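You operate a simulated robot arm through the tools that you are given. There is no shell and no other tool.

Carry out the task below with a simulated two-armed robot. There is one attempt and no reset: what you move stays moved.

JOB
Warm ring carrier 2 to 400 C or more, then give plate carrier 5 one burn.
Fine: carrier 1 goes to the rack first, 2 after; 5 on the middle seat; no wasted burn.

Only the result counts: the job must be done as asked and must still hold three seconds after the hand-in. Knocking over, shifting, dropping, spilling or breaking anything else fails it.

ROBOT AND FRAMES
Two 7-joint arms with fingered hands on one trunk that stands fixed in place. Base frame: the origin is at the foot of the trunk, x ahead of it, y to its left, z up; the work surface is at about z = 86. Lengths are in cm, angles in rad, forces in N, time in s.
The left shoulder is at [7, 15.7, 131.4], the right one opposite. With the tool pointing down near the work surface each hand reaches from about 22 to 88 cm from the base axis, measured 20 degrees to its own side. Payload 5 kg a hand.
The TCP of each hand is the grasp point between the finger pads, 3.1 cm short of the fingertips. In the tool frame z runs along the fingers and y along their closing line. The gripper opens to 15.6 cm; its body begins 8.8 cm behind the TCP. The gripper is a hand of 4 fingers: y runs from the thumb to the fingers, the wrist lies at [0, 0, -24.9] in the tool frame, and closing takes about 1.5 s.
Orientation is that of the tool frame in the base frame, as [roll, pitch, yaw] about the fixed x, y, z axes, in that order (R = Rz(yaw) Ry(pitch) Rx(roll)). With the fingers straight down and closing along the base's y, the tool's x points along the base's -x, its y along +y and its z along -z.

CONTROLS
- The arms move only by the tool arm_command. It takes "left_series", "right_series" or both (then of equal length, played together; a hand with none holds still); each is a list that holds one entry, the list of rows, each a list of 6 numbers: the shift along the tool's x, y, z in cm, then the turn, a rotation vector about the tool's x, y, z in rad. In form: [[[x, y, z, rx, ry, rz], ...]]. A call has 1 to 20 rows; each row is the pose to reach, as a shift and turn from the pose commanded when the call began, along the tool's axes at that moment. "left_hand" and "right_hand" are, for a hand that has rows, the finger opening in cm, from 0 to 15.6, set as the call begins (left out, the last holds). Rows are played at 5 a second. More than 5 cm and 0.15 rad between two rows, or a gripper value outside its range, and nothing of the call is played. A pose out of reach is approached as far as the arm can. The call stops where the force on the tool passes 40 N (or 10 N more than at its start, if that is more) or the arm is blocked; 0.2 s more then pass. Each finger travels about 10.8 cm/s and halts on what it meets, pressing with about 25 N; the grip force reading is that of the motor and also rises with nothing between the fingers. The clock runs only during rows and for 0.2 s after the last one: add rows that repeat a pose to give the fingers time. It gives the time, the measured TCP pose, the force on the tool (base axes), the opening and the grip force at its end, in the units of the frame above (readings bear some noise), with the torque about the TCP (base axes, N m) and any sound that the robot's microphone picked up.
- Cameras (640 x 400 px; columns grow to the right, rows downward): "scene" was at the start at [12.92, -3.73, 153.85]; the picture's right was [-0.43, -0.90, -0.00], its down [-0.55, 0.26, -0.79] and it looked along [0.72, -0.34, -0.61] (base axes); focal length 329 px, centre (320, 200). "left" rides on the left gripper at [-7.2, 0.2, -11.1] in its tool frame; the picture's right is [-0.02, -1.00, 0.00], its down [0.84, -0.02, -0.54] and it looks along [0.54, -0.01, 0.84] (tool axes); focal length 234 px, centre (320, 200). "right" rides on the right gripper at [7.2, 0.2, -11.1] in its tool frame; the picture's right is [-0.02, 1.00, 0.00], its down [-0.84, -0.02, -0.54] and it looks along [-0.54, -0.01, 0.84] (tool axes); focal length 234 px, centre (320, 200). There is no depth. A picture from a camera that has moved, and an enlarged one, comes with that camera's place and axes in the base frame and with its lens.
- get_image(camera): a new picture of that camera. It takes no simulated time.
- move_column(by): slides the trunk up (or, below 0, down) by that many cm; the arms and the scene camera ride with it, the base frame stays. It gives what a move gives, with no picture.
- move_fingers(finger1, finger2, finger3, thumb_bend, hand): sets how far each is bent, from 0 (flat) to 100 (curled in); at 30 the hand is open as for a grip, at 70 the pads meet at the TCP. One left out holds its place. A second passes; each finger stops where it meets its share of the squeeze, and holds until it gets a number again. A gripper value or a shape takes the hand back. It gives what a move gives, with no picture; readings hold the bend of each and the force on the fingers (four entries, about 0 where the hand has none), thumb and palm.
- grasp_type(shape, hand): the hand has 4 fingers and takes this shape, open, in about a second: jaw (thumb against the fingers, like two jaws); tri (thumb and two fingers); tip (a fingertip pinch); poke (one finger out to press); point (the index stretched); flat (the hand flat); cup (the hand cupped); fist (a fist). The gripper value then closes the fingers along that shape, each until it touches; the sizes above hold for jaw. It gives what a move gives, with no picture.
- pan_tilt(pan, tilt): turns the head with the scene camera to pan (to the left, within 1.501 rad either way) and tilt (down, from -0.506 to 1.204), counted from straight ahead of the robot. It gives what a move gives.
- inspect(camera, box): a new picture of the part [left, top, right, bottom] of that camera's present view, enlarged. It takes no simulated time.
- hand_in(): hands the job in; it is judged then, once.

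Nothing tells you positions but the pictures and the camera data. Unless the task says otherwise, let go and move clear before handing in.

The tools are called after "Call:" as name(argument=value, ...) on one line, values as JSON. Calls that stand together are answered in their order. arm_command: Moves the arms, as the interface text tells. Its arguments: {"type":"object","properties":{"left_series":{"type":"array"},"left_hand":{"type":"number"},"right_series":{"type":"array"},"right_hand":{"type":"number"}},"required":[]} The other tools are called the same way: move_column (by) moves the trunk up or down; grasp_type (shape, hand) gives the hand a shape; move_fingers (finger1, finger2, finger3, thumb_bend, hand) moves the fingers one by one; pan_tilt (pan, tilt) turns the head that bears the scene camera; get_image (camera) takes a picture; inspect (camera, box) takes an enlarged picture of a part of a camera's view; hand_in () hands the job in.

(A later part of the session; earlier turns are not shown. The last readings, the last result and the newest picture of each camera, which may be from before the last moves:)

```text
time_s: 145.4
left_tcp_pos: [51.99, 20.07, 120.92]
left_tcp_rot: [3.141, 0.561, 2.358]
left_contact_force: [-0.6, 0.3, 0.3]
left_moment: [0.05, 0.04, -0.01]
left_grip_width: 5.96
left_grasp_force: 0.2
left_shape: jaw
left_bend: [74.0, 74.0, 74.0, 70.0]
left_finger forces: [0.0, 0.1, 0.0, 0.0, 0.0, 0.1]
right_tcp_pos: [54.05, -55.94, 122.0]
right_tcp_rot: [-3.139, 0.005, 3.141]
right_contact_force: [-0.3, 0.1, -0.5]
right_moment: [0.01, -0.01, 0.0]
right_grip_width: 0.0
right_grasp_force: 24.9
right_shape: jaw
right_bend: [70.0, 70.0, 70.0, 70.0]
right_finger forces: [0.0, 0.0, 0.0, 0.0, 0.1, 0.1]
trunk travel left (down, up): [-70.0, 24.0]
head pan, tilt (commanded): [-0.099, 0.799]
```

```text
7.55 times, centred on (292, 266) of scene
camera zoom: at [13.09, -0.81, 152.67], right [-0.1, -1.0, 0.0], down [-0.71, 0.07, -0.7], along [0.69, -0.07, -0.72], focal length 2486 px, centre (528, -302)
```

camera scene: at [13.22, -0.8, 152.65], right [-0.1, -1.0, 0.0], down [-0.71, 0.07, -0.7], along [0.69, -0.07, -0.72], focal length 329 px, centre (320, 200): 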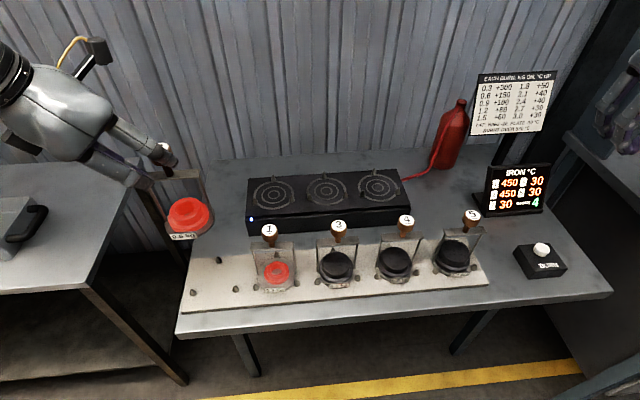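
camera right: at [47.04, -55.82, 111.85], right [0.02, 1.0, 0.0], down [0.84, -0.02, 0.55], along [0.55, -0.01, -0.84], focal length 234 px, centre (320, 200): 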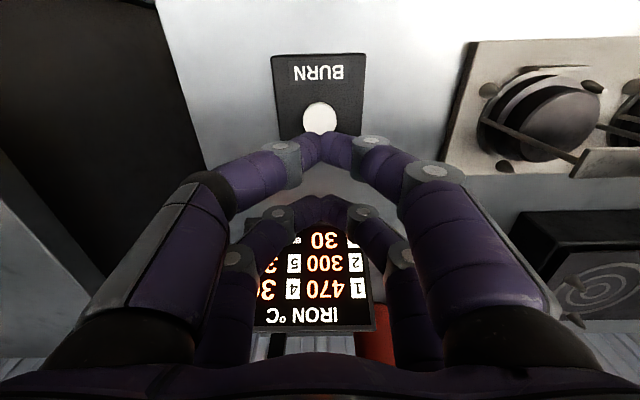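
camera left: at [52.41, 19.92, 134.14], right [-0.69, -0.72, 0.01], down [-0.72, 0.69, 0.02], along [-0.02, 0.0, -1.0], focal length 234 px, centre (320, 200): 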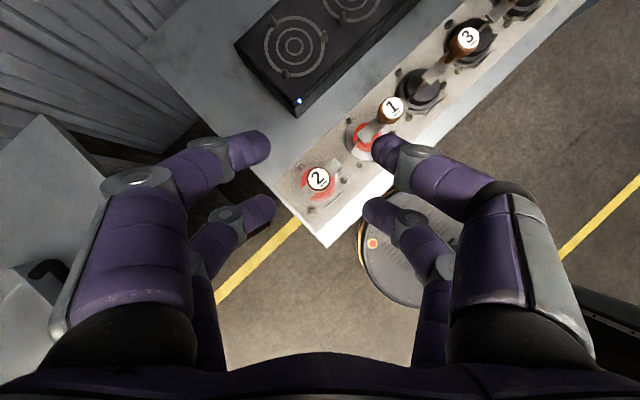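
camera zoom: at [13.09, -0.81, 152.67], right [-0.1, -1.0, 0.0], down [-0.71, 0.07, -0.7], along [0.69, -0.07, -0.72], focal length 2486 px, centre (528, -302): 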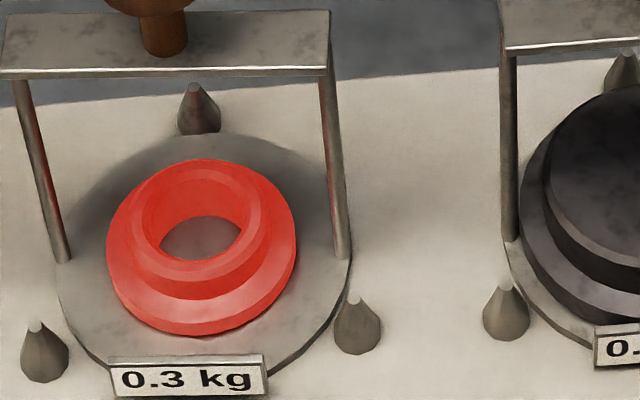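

Carrier 2 sits flat within its pins, about like carrier 1 does. I'll move the left hand well out to the left, then turn the right hand for carrier 5.

Call:
arm_command(left_series=[[[2, 2, -2.8, 0, 0, 0], [4, 4, -5.6, 0, 0, 0], [6, 6, -8.4, 0, 0, 0], [8, 8, -11.2, 0, 0, 0], [10, 10, -14, 0, 0, 0], [11.9, 12, -16.9, 0, 0, 0], [11.9, 12, -16.9, 0, 0, 0]]], right_series=[[[0, 3, 0, 0, 0, 0], [0, 6, 0, 0, 0, 0], [0, 6, 0, 0, 0, -0.13], [0, 6, 0, 0, 0, -0.26], [0, 6, 0, 0, 0, -0.39], [0, 6, 0, 0, 0, -0.52], [0, 6, 0, 0, 0, -0.65]]], right_hand=6)

Call:
arm_command(right_series=[[[0, 0, 0, 0, 0, -0.135], [0, 0, 0, 0, 0, -0.135]]])

Call:
arm_command(right_series=[[[0, 0, 0, 0, -0.1, 0], [0, 0, 0, 0, -0.2, 0], [0, 0, 0, 0, -0.3, 0], [0, 0, 0, 0, -0.4, 0], [0, 0, 0, 0, -0.5, 0], [0, 0, 0, 0, -0.5, 0]]])

Call:
pan_tilt(pan=-0.4, tilt=0.8)

Call:
get_image(camera="scene")

Call:
get_image(camera="right")

```text
time_s: 147.0
left_tcp_pos: [46.79, 42.01, 128.99]
left_tcp_rot: [-3.141, 0.562, 2.36]
left_contact_force: [-0.7, -0.2, 0.5]
left_moment: [0.04, 0.01, -0.04]
left_grip_width: 5.99
left_grasp_force: 0.1
left_shape: jaw
left_bend: [74.0, 74.0, 74.0, 70.0]
left_finger forces: [0.1, 0.0, 0.1, 0.0, 0.0, 0.0]
right_tcp_pos: [54.23, -50.14, 121.74]
right_tcp_rot: [-3.139, 0.005, -2.49]
right_contact_force: [-0.3, -0.2, -0.6]
right_moment: [0.0, -0.03, 0.02]
right_grip_width: 5.99
right_grasp_force: 0.0
right_shape: jaw
right_bend: [74.0, 74.0, 74.0, 70.0]
right_finger forces: [0.0, 0.0, 0.0, 0.0, 0.0, 0.1]
trunk travel left (down, up): [-70.0, 24.0]
head pan, tilt (commanded): [-0.099, 0.799]
```

```text
time_s: 147.6
left_tcp_pos: [46.95, 42.07, 128.96]
left_tcp_rot: [3.141, 0.56, 2.358]
left_contact_force: [0.0, 0.0, 0.0]
left_moment: [0.03, -0.01, 0.01]
left_grip_width: 5.99
left_grasp_force: 0.1
left_shape: jaw
left_bend: [74.0, 74.0, 74.0, 70.0]
left_finger forces: [0.1, 0.1, 0.0, 0.1, 0.0, 0.0]
right_tcp_pos: [54.09, -49.97, 121.88]
right_tcp_rot: [-3.137, 0.001, -2.355]
right_contact_force: [-0.1, -1.2, 0.4]
right_moment: [0.01, -0.01, -0.02]
right_grip_width: 5.96
right_grasp_force: 0.0
right_shape: jaw
right_bend: [74.0, 74.0, 74.0, 70.0]
right_finger forces: [0.0, 0.1, 0.1, 0.0, 0.0, 0.0]
trunk travel left (down, up): [-70.0, 24.0]
head pan, tilt (commanded): [-0.099, 0.799]
```

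```text
time_s: 149.0
left_tcp_pos: [46.88, 42.19, 128.97]
left_tcp_rot: [-3.14, 0.559, 2.36]
left_contact_force: [0.3, 0.5, -0.3]
left_moment: [-0.01, -0.01, 0.02]
left_grip_width: 5.98
left_grasp_force: 0.1
left_shape: jaw
left_bend: [74.0, 74.0, 74.0, 70.0]
left_finger forces: [0.0, 0.1, 0.1, 0.1, 0.0, 0.0]
right_tcp_pos: [54.1, -50.04, 121.8]
right_tcp_rot: [-3.135, 0.502, -2.354]
right_contact_force: [0.4, -0.1, 0.3]
right_moment: [-0.03, 0.0, -0.02]
right_grip_width: 5.98
right_grasp_force: 0.1
right_shape: jaw
right_bend: [74.0, 74.0, 74.0, 70.0]
right_finger forces: [0.1, 0.0, 0.0, 0.0, 0.0, 0.0]
trunk travel left (down, up): [-70.0, 24.0]
head pan, tilt (commanded): [-0.099, 0.799]
```

```text
time_s: 149.8
left_tcp_pos: [46.92, 42.0, 129.0]
left_tcp_rot: [-3.141, 0.56, 2.357]
left_contact_force: [0.0, 0.2, -1.5]
left_moment: [0.03, 0.01, 0.0]
left_grip_width: 5.99
left_grasp_force: 0.0
left_shape: jaw
left_bend: [74.0, 74.0, 74.0, 70.0]
left_finger forces: [0.0, 0.0, 0.0, 0.1, 0.0, 0.0]
right_tcp_pos: [54.09, -49.99, 121.84]
right_tcp_rot: [-3.137, 0.504, -2.355]
right_contact_force: [0.0, -0.4, -0.2]
right_moment: [0.03, -0.01, -0.03]
right_grip_width: 5.97
right_grasp_force: 0.1
right_shape: jaw
right_bend: [74.0, 74.0, 74.0, 70.0]
right_finger forces: [0.0, 0.1, 0.0, 0.1, 0.0, 0.0]
trunk travel left (down, up): [-70.0, 24.0]
head pan, tilt (commanded): [-0.4, 0.799]
```

```text
taken
camera scene: at [12.51, -3.15, 152.67], right [-0.39, -0.92, 0.0], down [-0.66, 0.28, -0.7], along [0.64, -0.27, -0.72], focal length 329 px, centre (320, 200)
```

scene: 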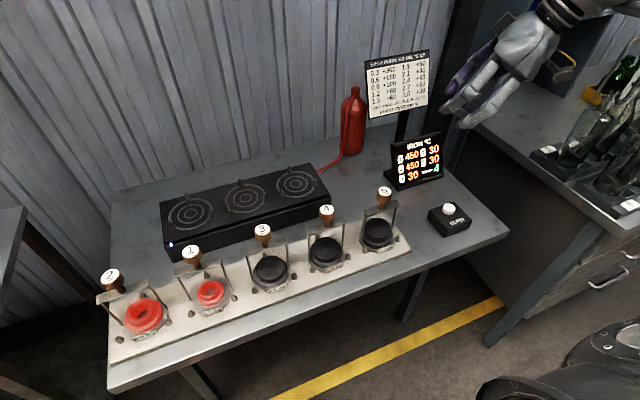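

```text
taken
camera right: at [45.71, -58.18, 128.09], right [-0.69, 0.72, 0.01], down [0.35, 0.32, 0.88], along [0.63, 0.61, -0.47], focal length 234 px, centre (320, 200)
```

right: 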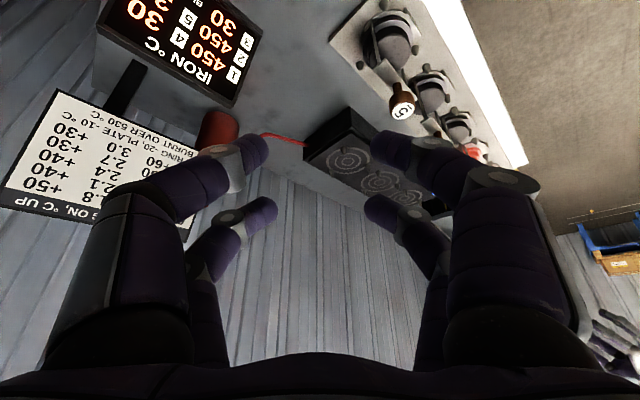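

Now I'll zoom in on carrier 5 to get its knob position, and on the middle burner seat.

Call:
inspect(camera="scene", box=[340, 170, 430, 270])

Call:
inspect(camera="scene", box=[150, 150, 330, 260])

Call:
inspect(camera="right", box=[340, 20, 460, 140])

```text
4.00 times, centred on (385, 220) of scene
camera zoom: at [12.51, -3.15, 152.67], right [-0.39, -0.92, 0.0], down [-0.66, 0.28, -0.7], along [0.64, -0.27, -0.72], focal length 1318 px, centre (60, 120)
```

zoom: 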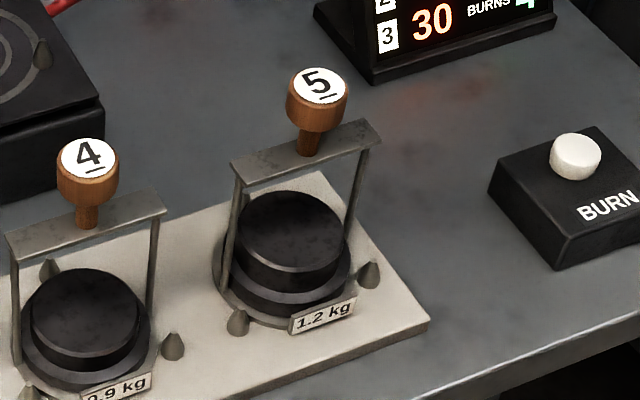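

```text
3.56 times, centred on (240, 205) of scene
camera zoom: at [12.51, -3.15, 152.67], right [-0.39, -0.92, 0.0], down [-0.66, 0.28, -0.7], along [0.64, -0.27, -0.72], focal length 1171 px, centre (604, 182)
```

zoom: 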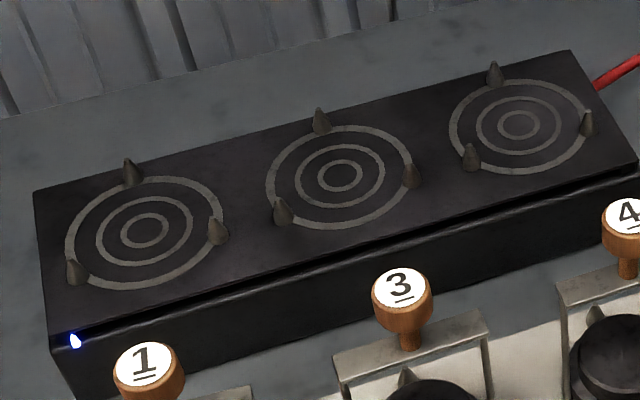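

```text
3.33 times, centred on (400, 80) of right
camera zoom: at [45.71, -58.18, 128.09], right [-0.69, 0.72, 0.01], down [0.35, 0.32, 0.88], along [0.63, 0.61, -0.47], focal length 781 px, centre (53, 600)
```

zoom: 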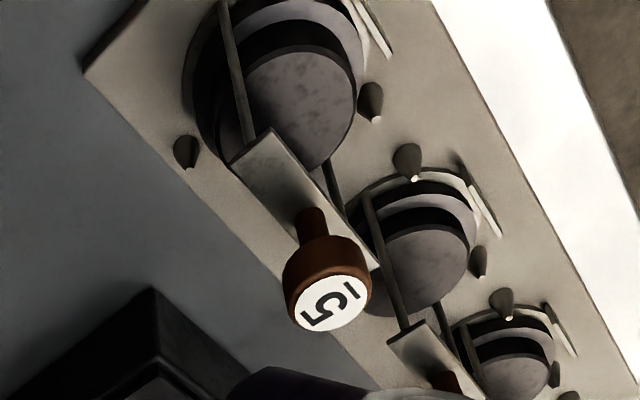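

Knob 5 is at about (53.65, -35.5, 103.5) and the middle seat's centre at (73.4, -8.5). I'll bring the right hand to hover over carrier 5.

Call:
arm_command(right_series=[[[-0.8, 2.64, 2.19, 0, 0, 0], [-1.6, 5.28, 4.37, 0, 0, 0], [-2.4, 7.92, 6.56, 0, 0, 0], [-3.17, 10.56, 8.75, 0, 0, 0], [-3.17, 10.56, 8.75, 0, 0, 0]]], right_hand=6)

Call:
get_image(camera="right")

Call:
get_image(camera="scene")

```text
time_s: 151.0
left_tcp_pos: [46.8, 41.94, 129.04]
left_tcp_rot: [3.141, 0.561, 2.357]
left_contact_force: [-0.6, -0.3, -0.1]
left_moment: [-0.01, -0.02, 0.02]
left_grip_width: 5.99
left_grasp_force: 0.1
left_shape: jaw
left_bend: [74.0, 74.0, 74.0, 70.0]
left_finger forces: [0.1, 0.0, 0.0, 0.0, 0.0, 0.0]
right_tcp_pos: [51.58, -37.82, 115.78]
right_tcp_rot: [-3.137, 0.503, -2.357]
right_contact_force: [1.0, 0.1, 0.0]
right_moment: [0.01, 0.0, 0.01]
right_grip_width: 5.97
right_grasp_force: 0.1
right_shape: jaw
right_bend: [74.0, 74.0, 74.0, 70.0]
right_finger forces: [0.0, 0.0, 0.0, 0.1, 0.0, 0.1]
trunk travel left (down, up): [-70.0, 24.0]
head pan, tilt (commanded): [-0.4, 0.799]
```

```text
taken
camera right: at [43.21, -45.96, 121.95], right [-0.69, 0.72, 0.01], down [0.35, 0.32, 0.88], along [0.63, 0.61, -0.47], focal length 234 px, centre (320, 200)
```

right: 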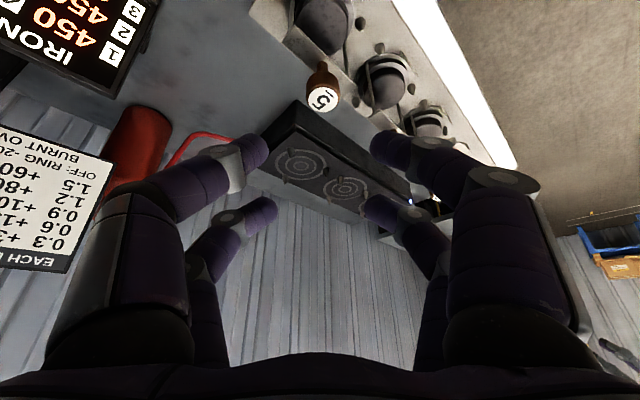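

```text
taken
camera scene: at [12.49, -3.18, 152.67], right [-0.39, -0.92, 0.0], down [-0.66, 0.28, -0.7], along [0.64, -0.27, -0.72], focal length 329 px, centre (320, 200)
```

scene: 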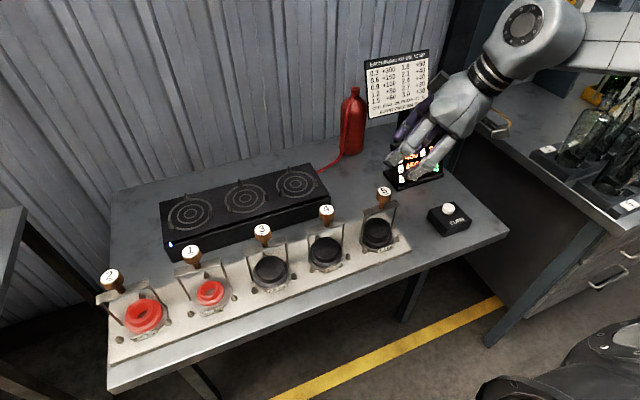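

The aim matches. Lowering 10 cm toward knob 5, then I'll check.

Call:
arm_command(right_series=[[[1.4, 0.03, 2.6, 0, 0, 0], [2.8, 0.06, 5.2, 0, 0, 0], [4, 0.09, 7.3, 0, 0, 0], [4.79, 0.1, 8.78, 0, 0, 0], [4.79, 0.1, 8.78, 0, 0, 0]]], right_hand=6)

Call:
inspect(camera="right", box=[200, 90, 440, 270])

Call:
inspect(camera="scene", box=[340, 130, 450, 270])

```text
time_s: 152.2
left_tcp_pos: [46.79, 41.99, 128.98]
left_tcp_rot: [-3.141, 0.56, 2.358]
left_contact_force: [0.2, 1.1, -0.4]
left_moment: [-0.03, -0.03, 0.03]
left_grip_width: 5.99
left_grasp_force: 0.1
left_shape: jaw
left_bend: [74.0, 74.0, 74.0, 70.0]
left_finger forces: [0.0, 0.0, 0.0, 0.0, 0.0, 0.0]
right_tcp_pos: [51.85, -37.57, 105.67]
right_tcp_rot: [-3.137, 0.502, -2.354]
right_contact_force: [-0.4, -0.7, -0.5]
right_moment: [-0.01, 0.02, 0.01]
right_grip_width: 5.97
right_grasp_force: 0.1
right_shape: jaw
right_bend: [74.0, 74.0, 74.0, 70.0]
right_finger forces: [0.1, 0.0, 0.0, 0.1, 0.0, 0.0]
trunk travel left (down, up): [-70.0, 24.0]
head pan, tilt (commanded): [-0.4, 0.799]
```

```text
2.22 times, centred on (320, 180) of right
camera zoom: at [43.39, -45.7, 111.88], right [-0.69, 0.72, 0.01], down [0.35, 0.32, 0.88], along [0.63, 0.61, -0.47], focal length 520 px, centre (320, 244)
```

zoom: 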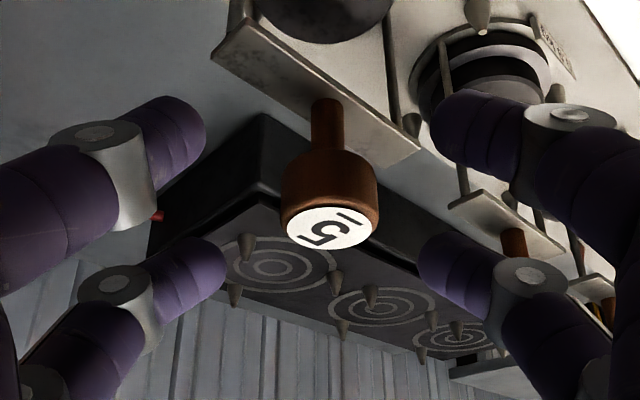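

```text
2.86 times, centred on (395, 200) of scene
camera zoom: at [12.47, -3.13, 152.67], right [-0.39, -0.92, 0.0], down [-0.66, 0.28, -0.7], along [0.64, -0.27, -0.72], focal length 941 px, centre (106, 200)
```

zoom: 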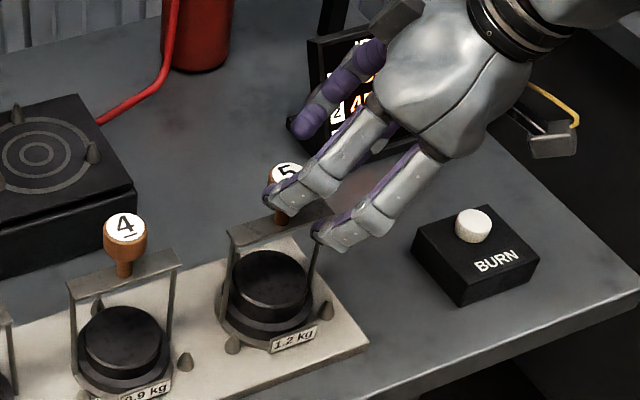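

The knob is a couple of millimetres off to one side. I'll correct that while descending the last 2.6 cm.

Call:
arm_command(right_series=[[[0.45, 0.1, 0.75, 0, 0, 0], [0.9, 0.21, 1.5, 0, 0, 0], [1.375, 0.21, 2.21, 0, 0, 0], [1.375, 0.21, 2.21, 0, 0, 0]]], right_hand=5.5)

Call:
inspect(camera="right", box=[200, 110, 440, 290])

Call:
inspect(camera="scene", box=[340, 150, 430, 270])

```text
time_s: 153.2
left_tcp_pos: [46.81, 42.04, 128.88]
left_tcp_rot: [3.141, 0.56, 2.358]
left_contact_force: [-0.2, 0.8, 0.0]
left_moment: [-0.01, -0.01, -0.01]
left_grip_width: 5.97
left_grasp_force: 0.0
left_shape: jaw
left_bend: [74.0, 74.0, 74.0, 70.0]
left_finger forces: [0.1, 0.0, 0.1, 0.0, 0.0, 0.0]
right_tcp_pos: [51.64, -37.49, 102.99]
right_tcp_rot: [-3.137, 0.503, -2.354]
right_contact_force: [0.2, 0.4, 0.3]
right_moment: [0.01, -0.05, 0.04]
right_grip_width: 5.57
right_grasp_force: 0.1
right_shape: jaw
right_bend: [74.0, 74.0, 74.0, 70.0]
right_finger forces: [0.0, 0.0, 0.0, 0.1, 0.0, 0.1]
trunk travel left (down, up): [-70.0, 24.0]
head pan, tilt (commanded): [-0.4, 0.799]
```

```text
2.22 times, centred on (320, 200) of right
camera zoom: at [43.13, -45.61, 109.22], right [-0.69, 0.72, 0.01], down [0.35, 0.32, 0.88], along [0.63, 0.61, -0.47], focal length 520 px, centre (320, 200)
```

zoom: 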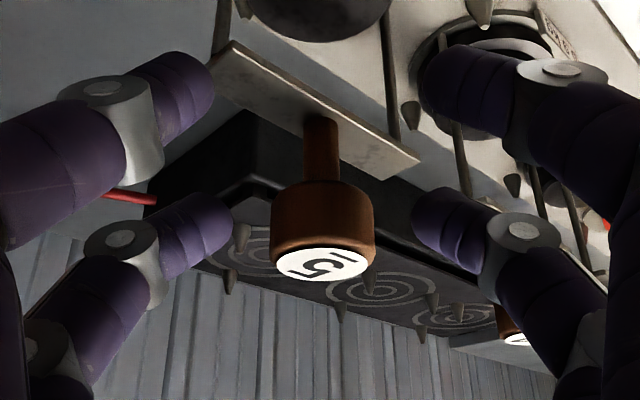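

```text
3.33 times, centred on (385, 210) of scene
camera zoom: at [12.51, -3.15, 152.67], right [-0.39, -0.92, 0.0], down [-0.66, 0.28, -0.7], along [0.64, -0.27, -0.72], focal length 1098 px, centre (103, 167)
```

zoom: 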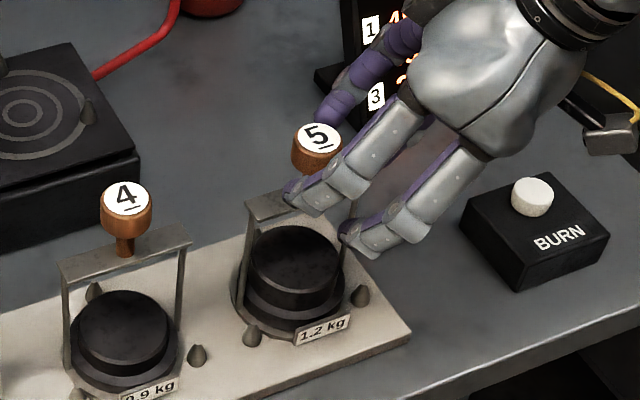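

Centred, with clear space all round. Closing on knob 5.

Call:
arm_command(right_series=[[[0, 0, 0, 0, 0, 0], [0, 0, 0, 0, 0, 0], [0, 0, 0, 0, 0, 0], [0, 0, 0, 0, 0, 0], [0, 0, 0, 0, 0, 0], [0, 0, 0, 0, 0, 0], [0, 0, 0, 0, 0, 0], [0, 0, 0, 0, 0, 0]]], right_hand=0)

Call:
inspect(camera="right", box=[200, 110, 440, 290])

Call:
inspect(camera="scene", box=[340, 150, 430, 270])

```text
time_s: 155.0
left_tcp_pos: [46.89, 42.02, 128.85]
left_tcp_rot: [3.141, 0.559, 2.358]
left_contact_force: [-0.2, 0.8, 0.0]
left_moment: [-0.04, 0.03, -0.02]
left_grip_width: 5.97
left_grasp_force: 0.2
left_shape: jaw
left_bend: [74.0, 74.0, 74.0, 70.0]
left_finger forces: [0.0, 0.0, 0.0, 0.0, 0.1, 0.0]
right_tcp_pos: [51.6, -37.54, 102.85]
right_tcp_rot: [-3.138, 0.502, -2.358]
right_contact_force: [0.1, 0.2, -3.5]
right_moment: [-0.08, 0.07, 0.01]
right_grip_width: 0.0
right_grasp_force: 25.0
right_shape: jaw
right_bend: [70.0, 73.0, 73.0, 70.0]
right_finger forces: [0.1, 22.2, 21.5, 0.1, 0.1, 0.0]
trunk travel left (down, up): [-70.0, 24.0]
head pan, tilt (commanded): [-0.4, 0.799]
```

```text
2.22 times, centred on (320, 200) of right
camera zoom: at [43.15, -45.6, 109.2], right [-0.69, 0.72, 0.01], down [0.35, 0.32, 0.88], along [0.63, 0.61, -0.47], focal length 520 px, centre (320, 200)
```

zoom: 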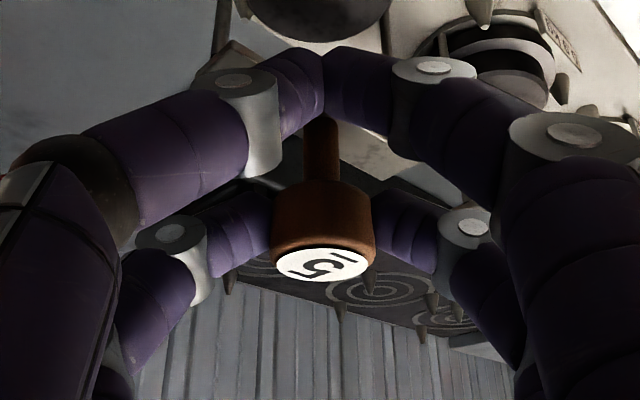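

```text
3.33 times, centred on (385, 210) of scene
camera zoom: at [12.55, -3.15, 152.66], right [-0.39, -0.92, 0.0], down [-0.66, 0.28, -0.7], along [0.64, -0.27, -0.72], focal length 1098 px, centre (103, 167)
```

zoom: 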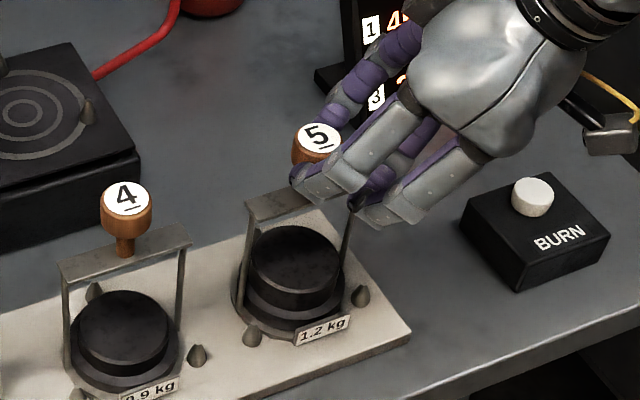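

Gripped at about 22 N per finger. This is the heaviest one at 1.2 kg, so I'll lift 3 cm slowly and check that it doesn't slip.

Call:
arm_command(right_series=[[[-0.19, 0, -0.35, 0, 0, 0], [-0.39, 0, -0.7, 0, 0, 0], [-0.58, 0, -1.05, 0, 0, 0], [-0.77, 0, -1.4, 0, 0, 0], [-0.96, 0, -1.75, 0, 0, 0], [-1.2, 0, -2.19, 0, 0, 0], [-1.45, 0, -2.63, 0, 0, 0], [-1.45, 0, -2.63, 0, 0, 0], [-1.45, 0, -2.63, 0, 0, 0]]])

Call:
inspect(camera="right", box=[200, 110, 440, 290])

Call:
inspect(camera="scene", box=[340, 150, 430, 270])

```text
time_s: 157.0
left_tcp_pos: [46.94, 41.9, 129.01]
left_tcp_rot: [3.141, 0.559, 2.358]
left_contact_force: [0.3, -0.2, -0.5]
left_moment: [0.0, 0.01, -0.01]
left_grip_width: 5.99
left_grasp_force: 0.1
left_shape: jaw
left_bend: [74.0, 74.0, 74.0, 70.0]
left_finger forces: [0.0, 0.1, 0.0, 0.0, 0.0, 0.0]
right_tcp_pos: [51.52, -37.68, 106.0]
right_tcp_rot: [-3.138, 0.503, -2.356]
right_contact_force: [-0.4, 0.8, -12.2]
right_moment: [-0.26, 0.28, -0.01]
right_grip_width: 0.03
right_grasp_force: 24.8
right_shape: jaw
right_bend: [70.0, 73.0, 73.0, 70.0]
right_finger forces: [0.0, 21.2, 21.2, 0.0, 0.1, 0.0]
trunk travel left (down, up): [-70.0, 24.0]
head pan, tilt (commanded): [-0.4, 0.799]
```

```text
2.22 times, centred on (320, 200) of right
camera zoom: at [43.07, -45.76, 112.18], right [-0.69, 0.72, 0.01], down [0.35, 0.32, 0.88], along [0.63, 0.61, -0.47], focal length 520 px, centre (320, 200)
```

zoom: 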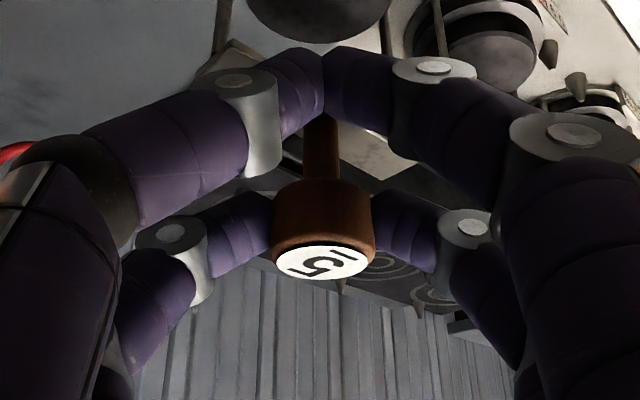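

```text
3.33 times, centred on (385, 210) of scene
camera zoom: at [12.65, -3.24, 152.65], right [-0.39, -0.92, 0.0], down [-0.66, 0.28, -0.7], along [0.64, -0.27, -0.72], focal length 1098 px, centre (103, 167)
```

zoom: 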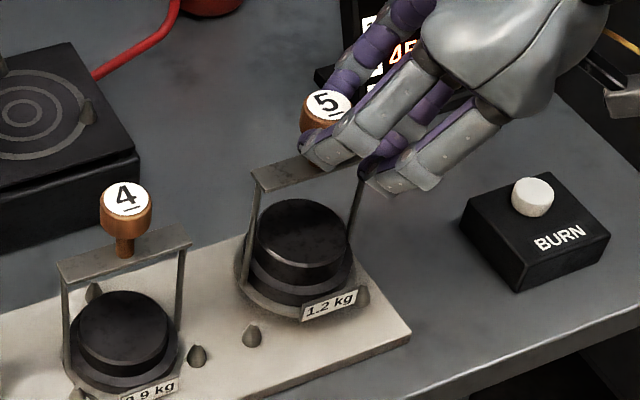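

No slip: 12 N hanging and the knob hasn't moved in the grip. I'll lift higher to clear the neighbours.

Call:
arm_command(right_series=[[[-0.24, 0, -0.44, 0, 0, 0], [-0.63, 0, -1.14, 0, 0, 0], [-1.2, 0, -2.19, 0, 0, 0], [-1.93, 0, -3.5, 0, 0, 0], [-2.65, 0, -4.82, 0, 0, 0], [-3.37, 0, -6.13, 0, 0, 0], [-4.1, 0, -7.45, 0, 0, 0], [-4.82, 0, -8.76, 0, 0, 0], [-5.54, 0, -10.07, 0, 0, 0], [-6.27, 0, -11.39, 0, 0, 0], [-6.75, 0, -12.26, 0, 0, 0], [-6.99, 0, -12.7, 0, 0, 0], [-6.99, 0, -12.7, 0, 0, 0]]])

Call:
get_image(camera="scene")

```text
time_s: 159.8
left_tcp_pos: [47.09, 41.87, 128.89]
left_tcp_rot: [-3.141, 0.559, 2.357]
left_contact_force: [0.0, -0.5, -0.4]
left_moment: [0.01, 0.0, -0.01]
left_grip_width: 6.0
left_grasp_force: 0.2
left_shape: jaw
left_bend: [74.0, 74.0, 74.0, 70.0]
left_finger forces: [0.1, 0.0, 0.0, 0.0, 0.0, 0.0]
right_tcp_pos: [51.57, -37.55, 120.4]
right_tcp_rot: [-3.137, 0.504, -2.356]
right_contact_force: [-0.1, -0.3, -13.2]
right_moment: [-0.27, 0.28, 0.0]
right_grip_width: 0.0
right_grasp_force: 25.0
right_shape: jaw
right_bend: [70.0, 73.0, 73.0, 70.0]
right_finger forces: [0.0, 21.2, 21.2, 0.0, 0.0, 0.1]
trunk travel left (down, up): [-70.0, 24.0]
head pan, tilt (commanded): [-0.4, 0.799]
```

```text
taken
camera scene: at [12.65, -3.24, 152.65], right [-0.39, -0.92, 0.0], down [-0.66, 0.28, -0.7], along [0.64, -0.27, -0.72], focal length 329 px, centre (320, 200)
```

scene: 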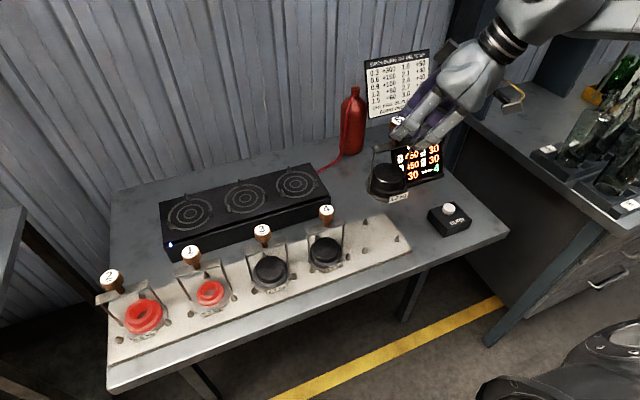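

Carrier 5 is well clear of everything. I'll carry it diagonally to above the middle burner seat.

Call:
arm_command(right_series=[[[-0.43, 0.08, 0.24, 0, 0, 0], [-1.45, 0.25, 0.8, 0, 0, 0], [-2.9, 0.51, 1.6, 0, 0, 0], [-4.64, 0.81, 2.55, 0, 0, 0], [-6.38, 1.12, 3.51, 0, 0, 0], [-8.12, 1.43, 4.47, 0, 0, 0], [-9.86, 1.73, 5.42, 0, 0, 0], [-11.6, 2.04, 6.38, 0, 0, 0], [-13.34, 2.34, 7.34, 0, 0, 0], [-15.07, 2.65, 8.29, 0, 0, 0], [-16.81, 2.95, 9.25, 0, 0, 0], [-18.55, 3.26, 10.21, 0, 0, 0], [-20.29, 3.56, 11.17, 0, 0, 0], [-22.03, 3.87, 12.12, 0, 0, 0], [-23.77, 4.17, 13.08, 0, 0, 0], [-25.51, 4.48, 14.04, 0, 0, 0], [-27.25, 4.78, 14.99, 0, 0, 0], [-28.41, 4.99, 15.63, 0, 0, 0], [-28.99, 5.09, 15.95, 0, 0, 0], [-28.99, 5.09, 15.95, 0, 0, 0]]])

Call:
get_image(camera="scene")

Call:
get_image(camera="right")

```text
time_s: 164.0
left_tcp_pos: [46.91, 42.03, 128.94]
left_tcp_rot: [-3.138, 0.559, 2.36]
left_contact_force: [1.0, 0.7, -0.6]
left_moment: [0.02, 0.0, 0.01]
left_grip_width: 5.99
left_grasp_force: 0.1
left_shape: jaw
left_bend: [74.0, 74.0, 74.0, 70.0]
left_finger forces: [0.0, 0.0, 0.1, 0.0, 0.0, 0.0]
right_tcp_pos: [71.24, -10.63, 120.34]
right_tcp_rot: [-3.139, 0.503, -2.356]
right_contact_force: [-0.9, -1.4, -13.9]
right_moment: [-0.31, 0.25, 0.01]
right_grip_width: 0.02
right_grasp_force: 25.5
right_shape: jaw
right_bend: [70.0, 73.0, 73.0, 70.0]
right_finger forces: [0.1, 20.9, 21.0, 0.0, 0.0, 0.0]
trunk travel left (down, up): [-70.0, 24.0]
head pan, tilt (commanded): [-0.4, 0.799]
```

```text
taken
camera scene: at [12.71, -3.17, 152.64], right [-0.39, -0.92, 0.0], down [-0.66, 0.28, -0.7], along [0.64, -0.27, -0.72], focal length 329 px, centre (320, 200)
```

scene: 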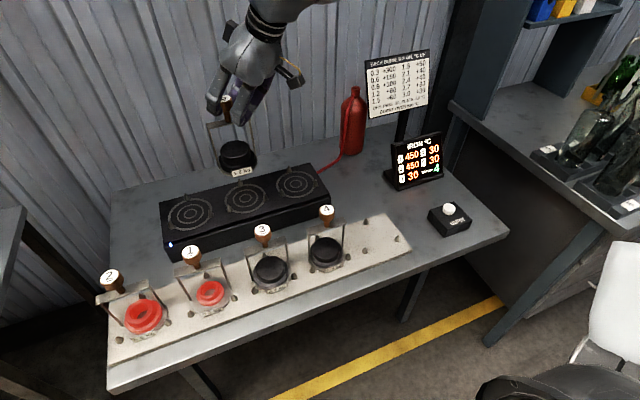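

```text
taken
camera right: at [62.96, -18.72, 126.64], right [-0.69, 0.72, 0.01], down [0.35, 0.32, 0.88], along [0.63, 0.61, -0.47], focal length 234 px, centre (320, 200)
```

right: 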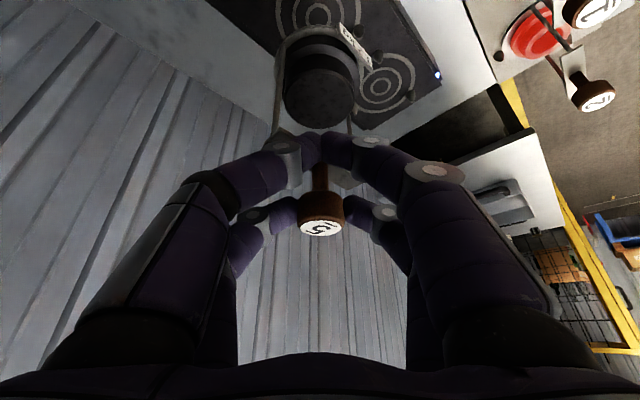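

It's over the middle seat. I'll lower 8.5 cm and check the alignment with the pins.

Call:
arm_command(right_series=[[[0.24, 0, 0.44, 0, 0, 0], [0.63, 0, 1.14, 0, 0, 0], [1.2, 0, 2.19, 0, 0, 0], [1.93, 0, 3.5, 0, 0, 0], [2.65, 0, 4.82, 0, 0, 0], [3.28, 0, 5.96, 0, 0, 0], [3.76, 0, 6.83, 0, 0, 0], [4, 0, 7.27, 0, 0, 0], [4.1, 0, 7.45, 0, 0, 0], [4.1, 0, 7.45, 0, 0, 0]]])

Call:
inspect(camera="scene", box=[190, 110, 300, 230])

Call:
inspect(camera="scene", box=[215, 160, 280, 225])

```text
time_s: 166.2
left_tcp_pos: [46.95, 42.02, 128.96]
left_tcp_rot: [-3.139, 0.56, 2.359]
left_contact_force: [-0.7, 0.3, -0.5]
left_moment: [0.03, -0.02, 0.02]
left_grip_width: 6.02
left_grasp_force: 0.0
left_shape: jaw
left_bend: [74.0, 74.0, 74.0, 70.0]
left_finger forces: [0.0, 0.0, 0.0, 0.0, 0.1, 0.0]
right_tcp_pos: [71.43, -10.59, 111.76]
right_tcp_rot: [-3.138, 0.502, -2.357]
right_contact_force: [-0.3, 0.2, -12.8]
right_moment: [-0.29, 0.26, 0.03]
right_grip_width: 0.0
right_grasp_force: 25.4
right_shape: jaw
right_bend: [70.0, 73.0, 73.0, 70.0]
right_finger forces: [0.1, 21.1, 21.0, 0.0, 0.1, 0.0]
trunk travel left (down, up): [-70.0, 24.0]
head pan, tilt (commanded): [-0.4, 0.799]
```

```text
3.33 times, centred on (245, 170) of scene
camera zoom: at [12.71, -3.16, 152.64], right [-0.39, -0.92, 0.0], down [-0.66, 0.28, -0.7], along [0.64, -0.27, -0.72], focal length 1098 px, centre (570, 300)
```

zoom: 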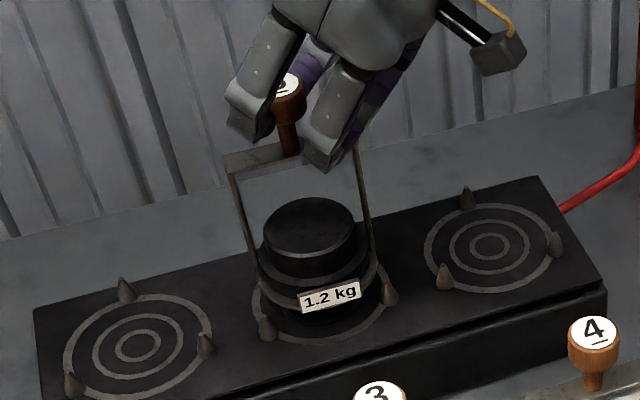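

```text
6.15 times, centred on (248, 192) of scene
camera zoom: at [12.71, -3.16, 152.64], right [-0.39, -0.92, 0.0], down [-0.66, 0.28, -0.7], along [0.64, -0.27, -0.72], focal length 2027 px, centre (766, 246)
```

zoom: 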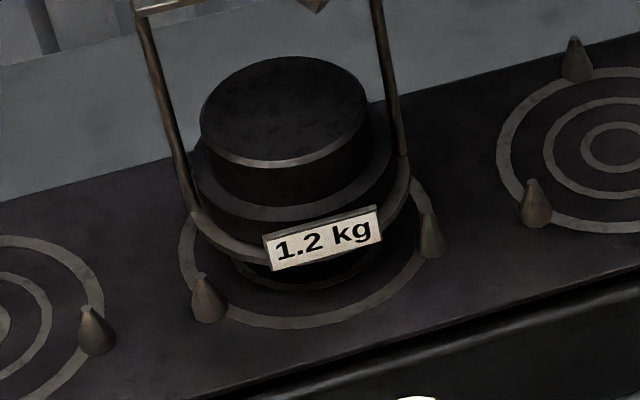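

It's 2.7 cm above the seat and within 3 mm of centre. Lowering gently now.

Call:
arm_command(right_series=[[[0.24, 0, 0.44, 0, 0, 0], [0.48, 0, 0.88, 0, 0, 0], [0.72, 0, 1.31, 0, 0, 0], [0.92, 0, 1.66, 0, 0, 0], [1.06, 0, 1.93, 0, 0, 0], [1.16, 0, 2.1, 0, 0, 0], [1.16, 0, 2.1, 0, 0, 0]]])

Call:
inspect(camera="scene", box=[215, 160, 280, 225])

```text
time_s: 167.8
left_tcp_pos: [46.94, 42.03, 128.95]
left_tcp_rot: [-3.139, 0.559, 2.361]
left_contact_force: [0.1, 0.4, -0.6]
left_moment: [0.0, -0.02, -0.02]
left_grip_width: 6.0
left_grasp_force: 0.0
left_shape: jaw
left_bend: [74.0, 74.0, 74.0, 70.0]
left_finger forces: [0.0, 0.1, 0.0, 0.1, 0.0, 0.1]
right_tcp_pos: [71.4, -10.53, 109.32]
right_tcp_rot: [-3.137, 0.502, -2.356]
right_contact_force: [0.1, -0.9, -12.4]
right_moment: [-0.28, 0.26, 0.03]
right_grip_width: 0.0
right_grasp_force: 24.9
right_shape: jaw
right_bend: [70.0, 73.0, 73.0, 70.0]
right_finger forces: [0.0, 21.1, 21.0, 0.0, 0.0, 0.0]
trunk travel left (down, up): [-70.0, 24.0]
head pan, tilt (commanded): [-0.4, 0.799]
```

```text
6.15 times, centred on (248, 192) of scene
camera zoom: at [12.72, -3.15, 152.64], right [-0.39, -0.92, 0.0], down [-0.66, 0.28, -0.7], along [0.64, -0.27, -0.72], focal length 2027 px, centre (766, 246)
```

zoom: 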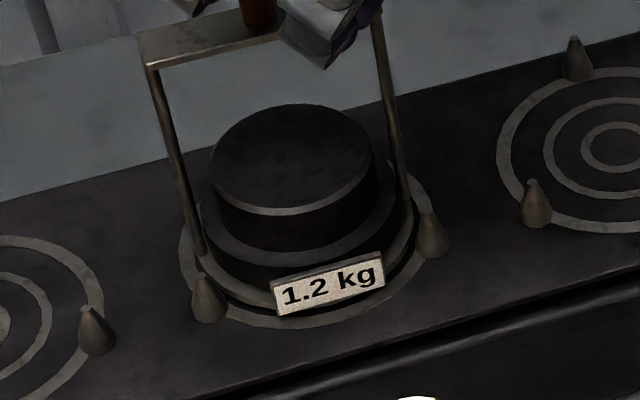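

Nearly down. I'll continue in 2 mm steps until it takes the load.

Call:
arm_command(right_series=[[[0.1, 0, 0.18, 0, 0, 0], [0.19, 0, 0.35, 0, 0, 0], [0.24, 0, 0.44, 0, 0, 0], [0.24, 0, 0.44, 0, 0, 0]]])

Call:
inspect(camera="scene", box=[215, 160, 280, 225])

```text
time_s: 168.8
left_tcp_pos: [46.86, 41.96, 128.92]
left_tcp_rot: [-3.14, 0.561, 2.36]
left_contact_force: [0.5, -0.1, 0.9]
left_moment: [0.05, -0.02, 0.01]
left_grip_width: 6.01
left_grasp_force: 0.0
left_shape: jaw
left_bend: [74.0, 74.0, 74.0, 70.0]
left_finger forces: [0.0, 0.0, 0.0, 0.0, 0.0, 0.0]
right_tcp_pos: [71.22, -10.48, 109.07]
right_tcp_rot: [-3.138, 0.505, -2.356]
right_contact_force: [2.4, 0.8, -5.7]
right_moment: [-0.1, 0.06, -0.04]
right_grip_width: 0.0
right_grasp_force: 25.2
right_shape: jaw
right_bend: [70.0, 73.0, 73.0, 70.0]
right_finger forces: [0.0, 21.4, 21.8, 0.0, 0.1, 0.0]
trunk travel left (down, up): [-70.0, 24.0]
head pan, tilt (commanded): [-0.4, 0.799]
```

```text
6.15 times, centred on (248, 192) of scene
camera zoom: at [12.65, -3.12, 152.66], right [-0.39, -0.92, 0.0], down [-0.66, 0.28, -0.7], along [0.64, -0.27, -0.72], focal length 2027 px, centre (766, 246)
```

zoom: 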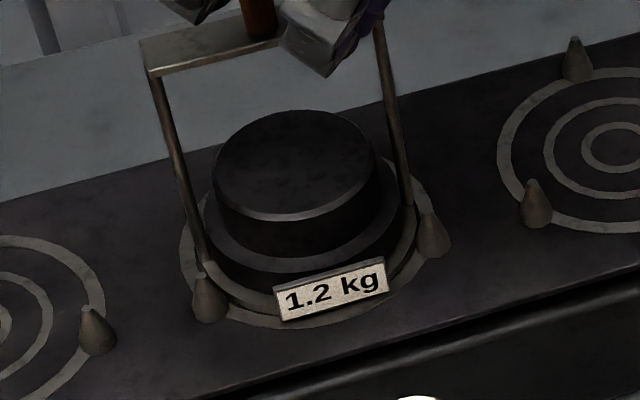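

It has started to take load. A little more.

Call:
arm_command(right_series=[[[0.1, 0, 0.18, 0, 0, 0], [0.17, 0, 0.31, 0, 0, 0], [0.17, 0, 0.31, 0, 0, 0]]])

Call:
inspect(camera="scene", box=[215, 160, 280, 225])

```text
time_s: 169.6
left_tcp_pos: [46.87, 42.11, 128.95]
left_tcp_rot: [-3.14, 0.561, 2.358]
left_contact_force: [-0.3, -0.2, 0.3]
left_moment: [0.02, -0.02, 0.02]
left_grip_width: 5.99
left_grasp_force: 0.0
left_shape: jaw
left_bend: [74.0, 74.0, 74.0, 70.0]
left_finger forces: [0.1, 0.0, 0.1, 0.1, 0.0, 0.0]
right_tcp_pos: [71.24, -10.42, 108.95]
right_tcp_rot: [-3.134, 0.506, -2.355]
right_contact_force: [5.7, 2.2, 9.9]
right_moment: [0.19, -0.3, -0.12]
right_grip_width: 0.0
right_grasp_force: 24.8
right_shape: jaw
right_bend: [70.0, 73.0, 73.0, 70.0]
right_finger forces: [0.1, 22.5, 25.8, 0.1, 0.0, 0.1]
trunk travel left (down, up): [-70.0, 24.0]
head pan, tilt (commanded): [-0.4, 0.799]
```

```text
6.15 times, centred on (248, 192) of scene
camera zoom: at [12.52, -3.07, 152.68], right [-0.39, -0.92, 0.0], down [-0.66, 0.28, -0.7], along [0.64, -0.27, -0.72], focal length 2027 px, centre (766, 246)
```

zoom: 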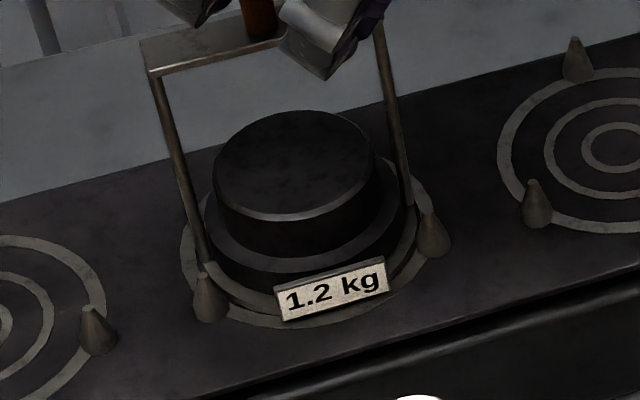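

The front pins are pushing it forward slightly, so it's a few millimetres too close to me. I'll ease up, shift forward 0.3 cm and set it down again.

Call:
arm_command(right_series=[[[-0.15, 0, -0.26, 0, 0, 0], [-0.4, -0.14, -0.12, 0, 0, 0], [-0.4, -0.14, -0.12, 0, 0, 0], [-0.25, -0.14, 0.14, 0, 0, 0], [-0.25, -0.14, 0.14, 0, 0, 0]]])

Call:
inspect(camera="scene", box=[215, 160, 280, 225])

```text
time_s: 170.8
left_tcp_pos: [46.68, 42.11, 128.97]
left_tcp_rot: [3.141, 0.562, 2.358]
left_contact_force: [-0.5, 0.3, 0.5]
left_moment: [-0.01, 0.0, 0.0]
left_grip_width: 6.04
left_grasp_force: 0.0
left_shape: jaw
left_bend: [74.0, 74.0, 74.0, 70.0]
left_finger forces: [0.0, 0.1, 0.0, 0.0, 0.1, 0.0]
right_tcp_pos: [71.43, -10.59, 108.94]
right_tcp_rot: [-3.137, 0.505, -2.354]
right_contact_force: [-4.0, -1.5, 9.5]
right_moment: [0.14, -0.14, 0.07]
right_grip_width: 0.01
right_grasp_force: 25.1
right_shape: jaw
right_bend: [70.0, 73.0, 73.0, 70.0]
right_finger forces: [0.0, 27.1, 25.1, 0.0, 0.0, 0.2]
trunk travel left (down, up): [-70.0, 24.0]
head pan, tilt (commanded): [-0.4, 0.799]
```

```text
6.15 times, centred on (248, 192) of scene
camera zoom: at [12.3, -3.13, 152.69], right [-0.39, -0.92, 0.0], down [-0.66, 0.28, -0.7], along [0.64, -0.27, -0.72], focal length 2027 px, centre (766, 246)
```

zoom: 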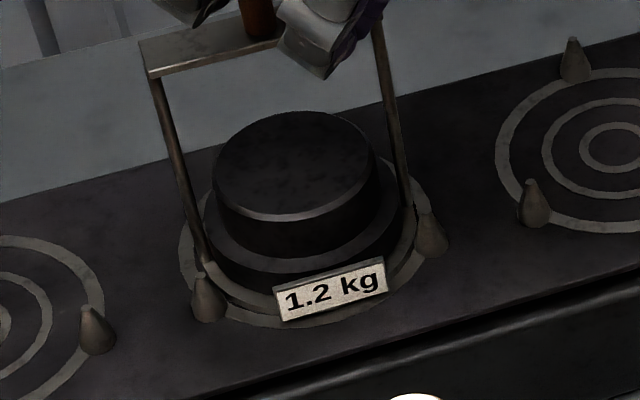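

The sideways force is now small and the base looks flat. Releasing carrier 5.

Call:
arm_command(right_series=[[[-0.05, 0, -0.09, 0, 0, 0], [-0.1, 0, -0.18, 0, 0, 0], [-0.1, 0, -0.18, 0, 0, 0], [-0.1, 0, -0.18, 0, 0, 0], [-0.1, 0, -0.18, 0, 0, 0]]], right_hand=6)

Call:
inspect(camera="scene", box=[200, 130, 290, 230])

Call:
get_image(camera="right")

```text
time_s: 172.0
left_tcp_pos: [46.85, 41.95, 129.02]
left_tcp_rot: [-3.14, 0.561, 2.358]
left_contact_force: [1.0, 0.2, 0.3]
left_moment: [-0.01, 0.02, 0.01]
left_grip_width: 5.98
left_grasp_force: 0.1
left_shape: jaw
left_bend: [74.0, 74.0, 74.0, 70.0]
left_finger forces: [0.1, 0.1, 0.1, 0.0, 0.0, 0.0]
right_tcp_pos: [71.35, -10.59, 108.93]
right_tcp_rot: [-3.136, 0.503, -2.356]
right_contact_force: [0.1, 0.0, -0.5]
right_moment: [-0.01, 0.02, -0.01]
right_grip_width: 5.98
right_grasp_force: 0.0
right_shape: jaw
right_bend: [74.0, 74.0, 74.0, 70.0]
right_finger forces: [0.1, 0.1, 0.1, 0.0, 0.1, 0.0]
trunk travel left (down, up): [-70.0, 24.0]
head pan, tilt (commanded): [-0.4, 0.799]
```

```text
4.00 times, centred on (245, 180) of scene
camera zoom: at [12.51, -3.13, 152.67], right [-0.39, -0.92, 0.0], down [-0.66, 0.28, -0.7], along [0.64, -0.27, -0.72], focal length 1318 px, centre (620, 280)
```

zoom: 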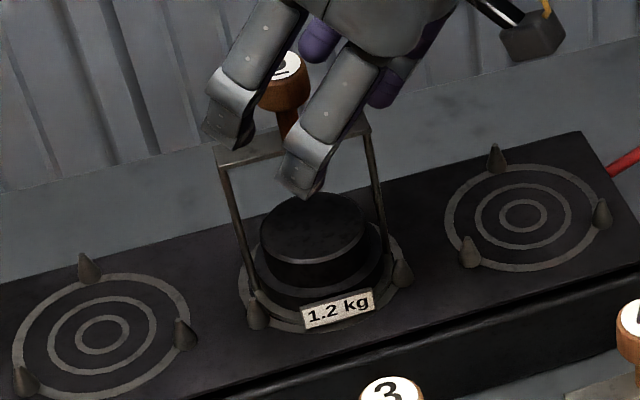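

```text
taken
camera right: at [63.06, -18.6, 115.24], right [-0.69, 0.72, 0.01], down [0.35, 0.32, 0.88], along [0.63, 0.61, -0.47], focal length 234 px, centre (320, 200)
```

right: 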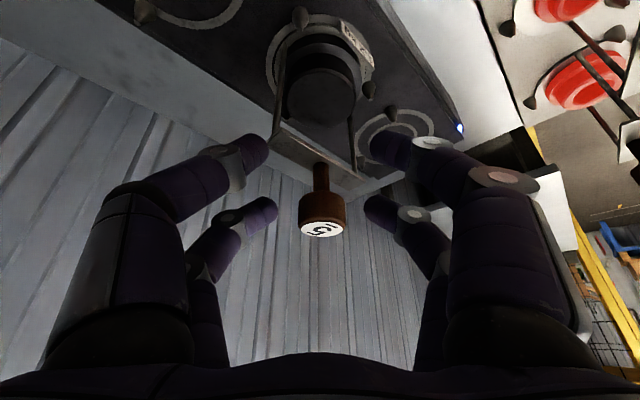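

Carrier 5 is free on the middle seat. I'll raise the hand straight up and check it.

Call:
arm_command(right_series=[[[-0.48, 0, -0.88, 0, 0, 0], [-1.45, 0, -2.63, 0, 0, 0], [-2.9, 0, -5.26, 0, 0, 0], [-4.8, 0, -8.76, 0, 0, 0], [-6.8, 0, -12.3, 0, 0, 0], [-7.7, 0, -14, 0, 0, 0], [-7.7, 0, -14, 0, 0, 0]]])

Call:
get_image(camera="scene")

Call:
inspect(camera="scene", box=[200, 130, 290, 230])

```text
time_s: 173.6
left_tcp_pos: [46.87, 42.06, 128.9]
left_tcp_rot: [-3.139, 0.561, 2.358]
left_contact_force: [0.1, 0.3, 0.3]
left_moment: [0.02, -0.01, -0.03]
left_grip_width: 6.01
left_grasp_force: 0.0
left_shape: jaw
left_bend: [74.0, 74.0, 74.0, 70.0]
left_finger forces: [0.0, 0.1, 0.1, 0.0, 0.0, 0.0]
right_tcp_pos: [71.59, -10.67, 124.87]
right_tcp_rot: [-3.138, 0.504, -2.356]
right_contact_force: [0.2, 0.2, 0.5]
right_moment: [0.01, -0.04, 0.03]
right_grip_width: 5.98
right_grasp_force: 0.0
right_shape: jaw
right_bend: [74.0, 74.0, 74.0, 70.0]
right_finger forces: [0.0, 0.0, 0.0, 0.0, 0.1, 0.1]
trunk travel left (down, up): [-70.0, 24.0]
head pan, tilt (commanded): [-0.4, 0.799]
```

```text
taken
camera scene: at [12.53, -3.15, 152.66], right [-0.39, -0.92, 0.0], down [-0.66, 0.28, -0.7], along [0.64, -0.27, -0.72], focal length 329 px, centre (320, 200)
```

scene: 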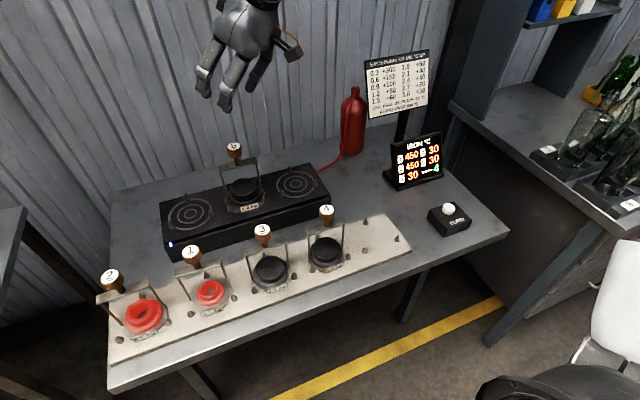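

```text
4.00 times, centred on (245, 180) of scene
camera zoom: at [12.53, -3.15, 152.66], right [-0.39, -0.92, 0.0], down [-0.66, 0.28, -0.7], along [0.64, -0.27, -0.72], focal length 1318 px, centre (620, 280)
```

zoom: 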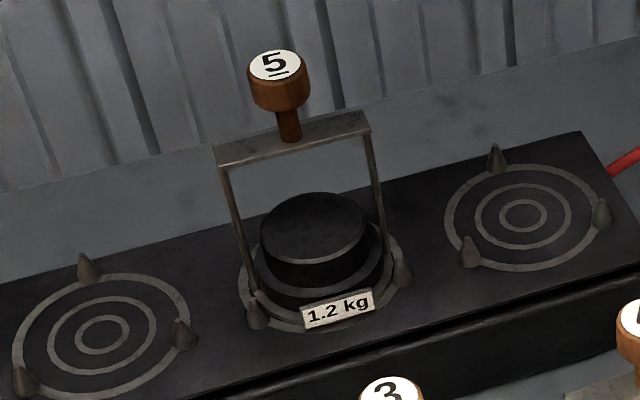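

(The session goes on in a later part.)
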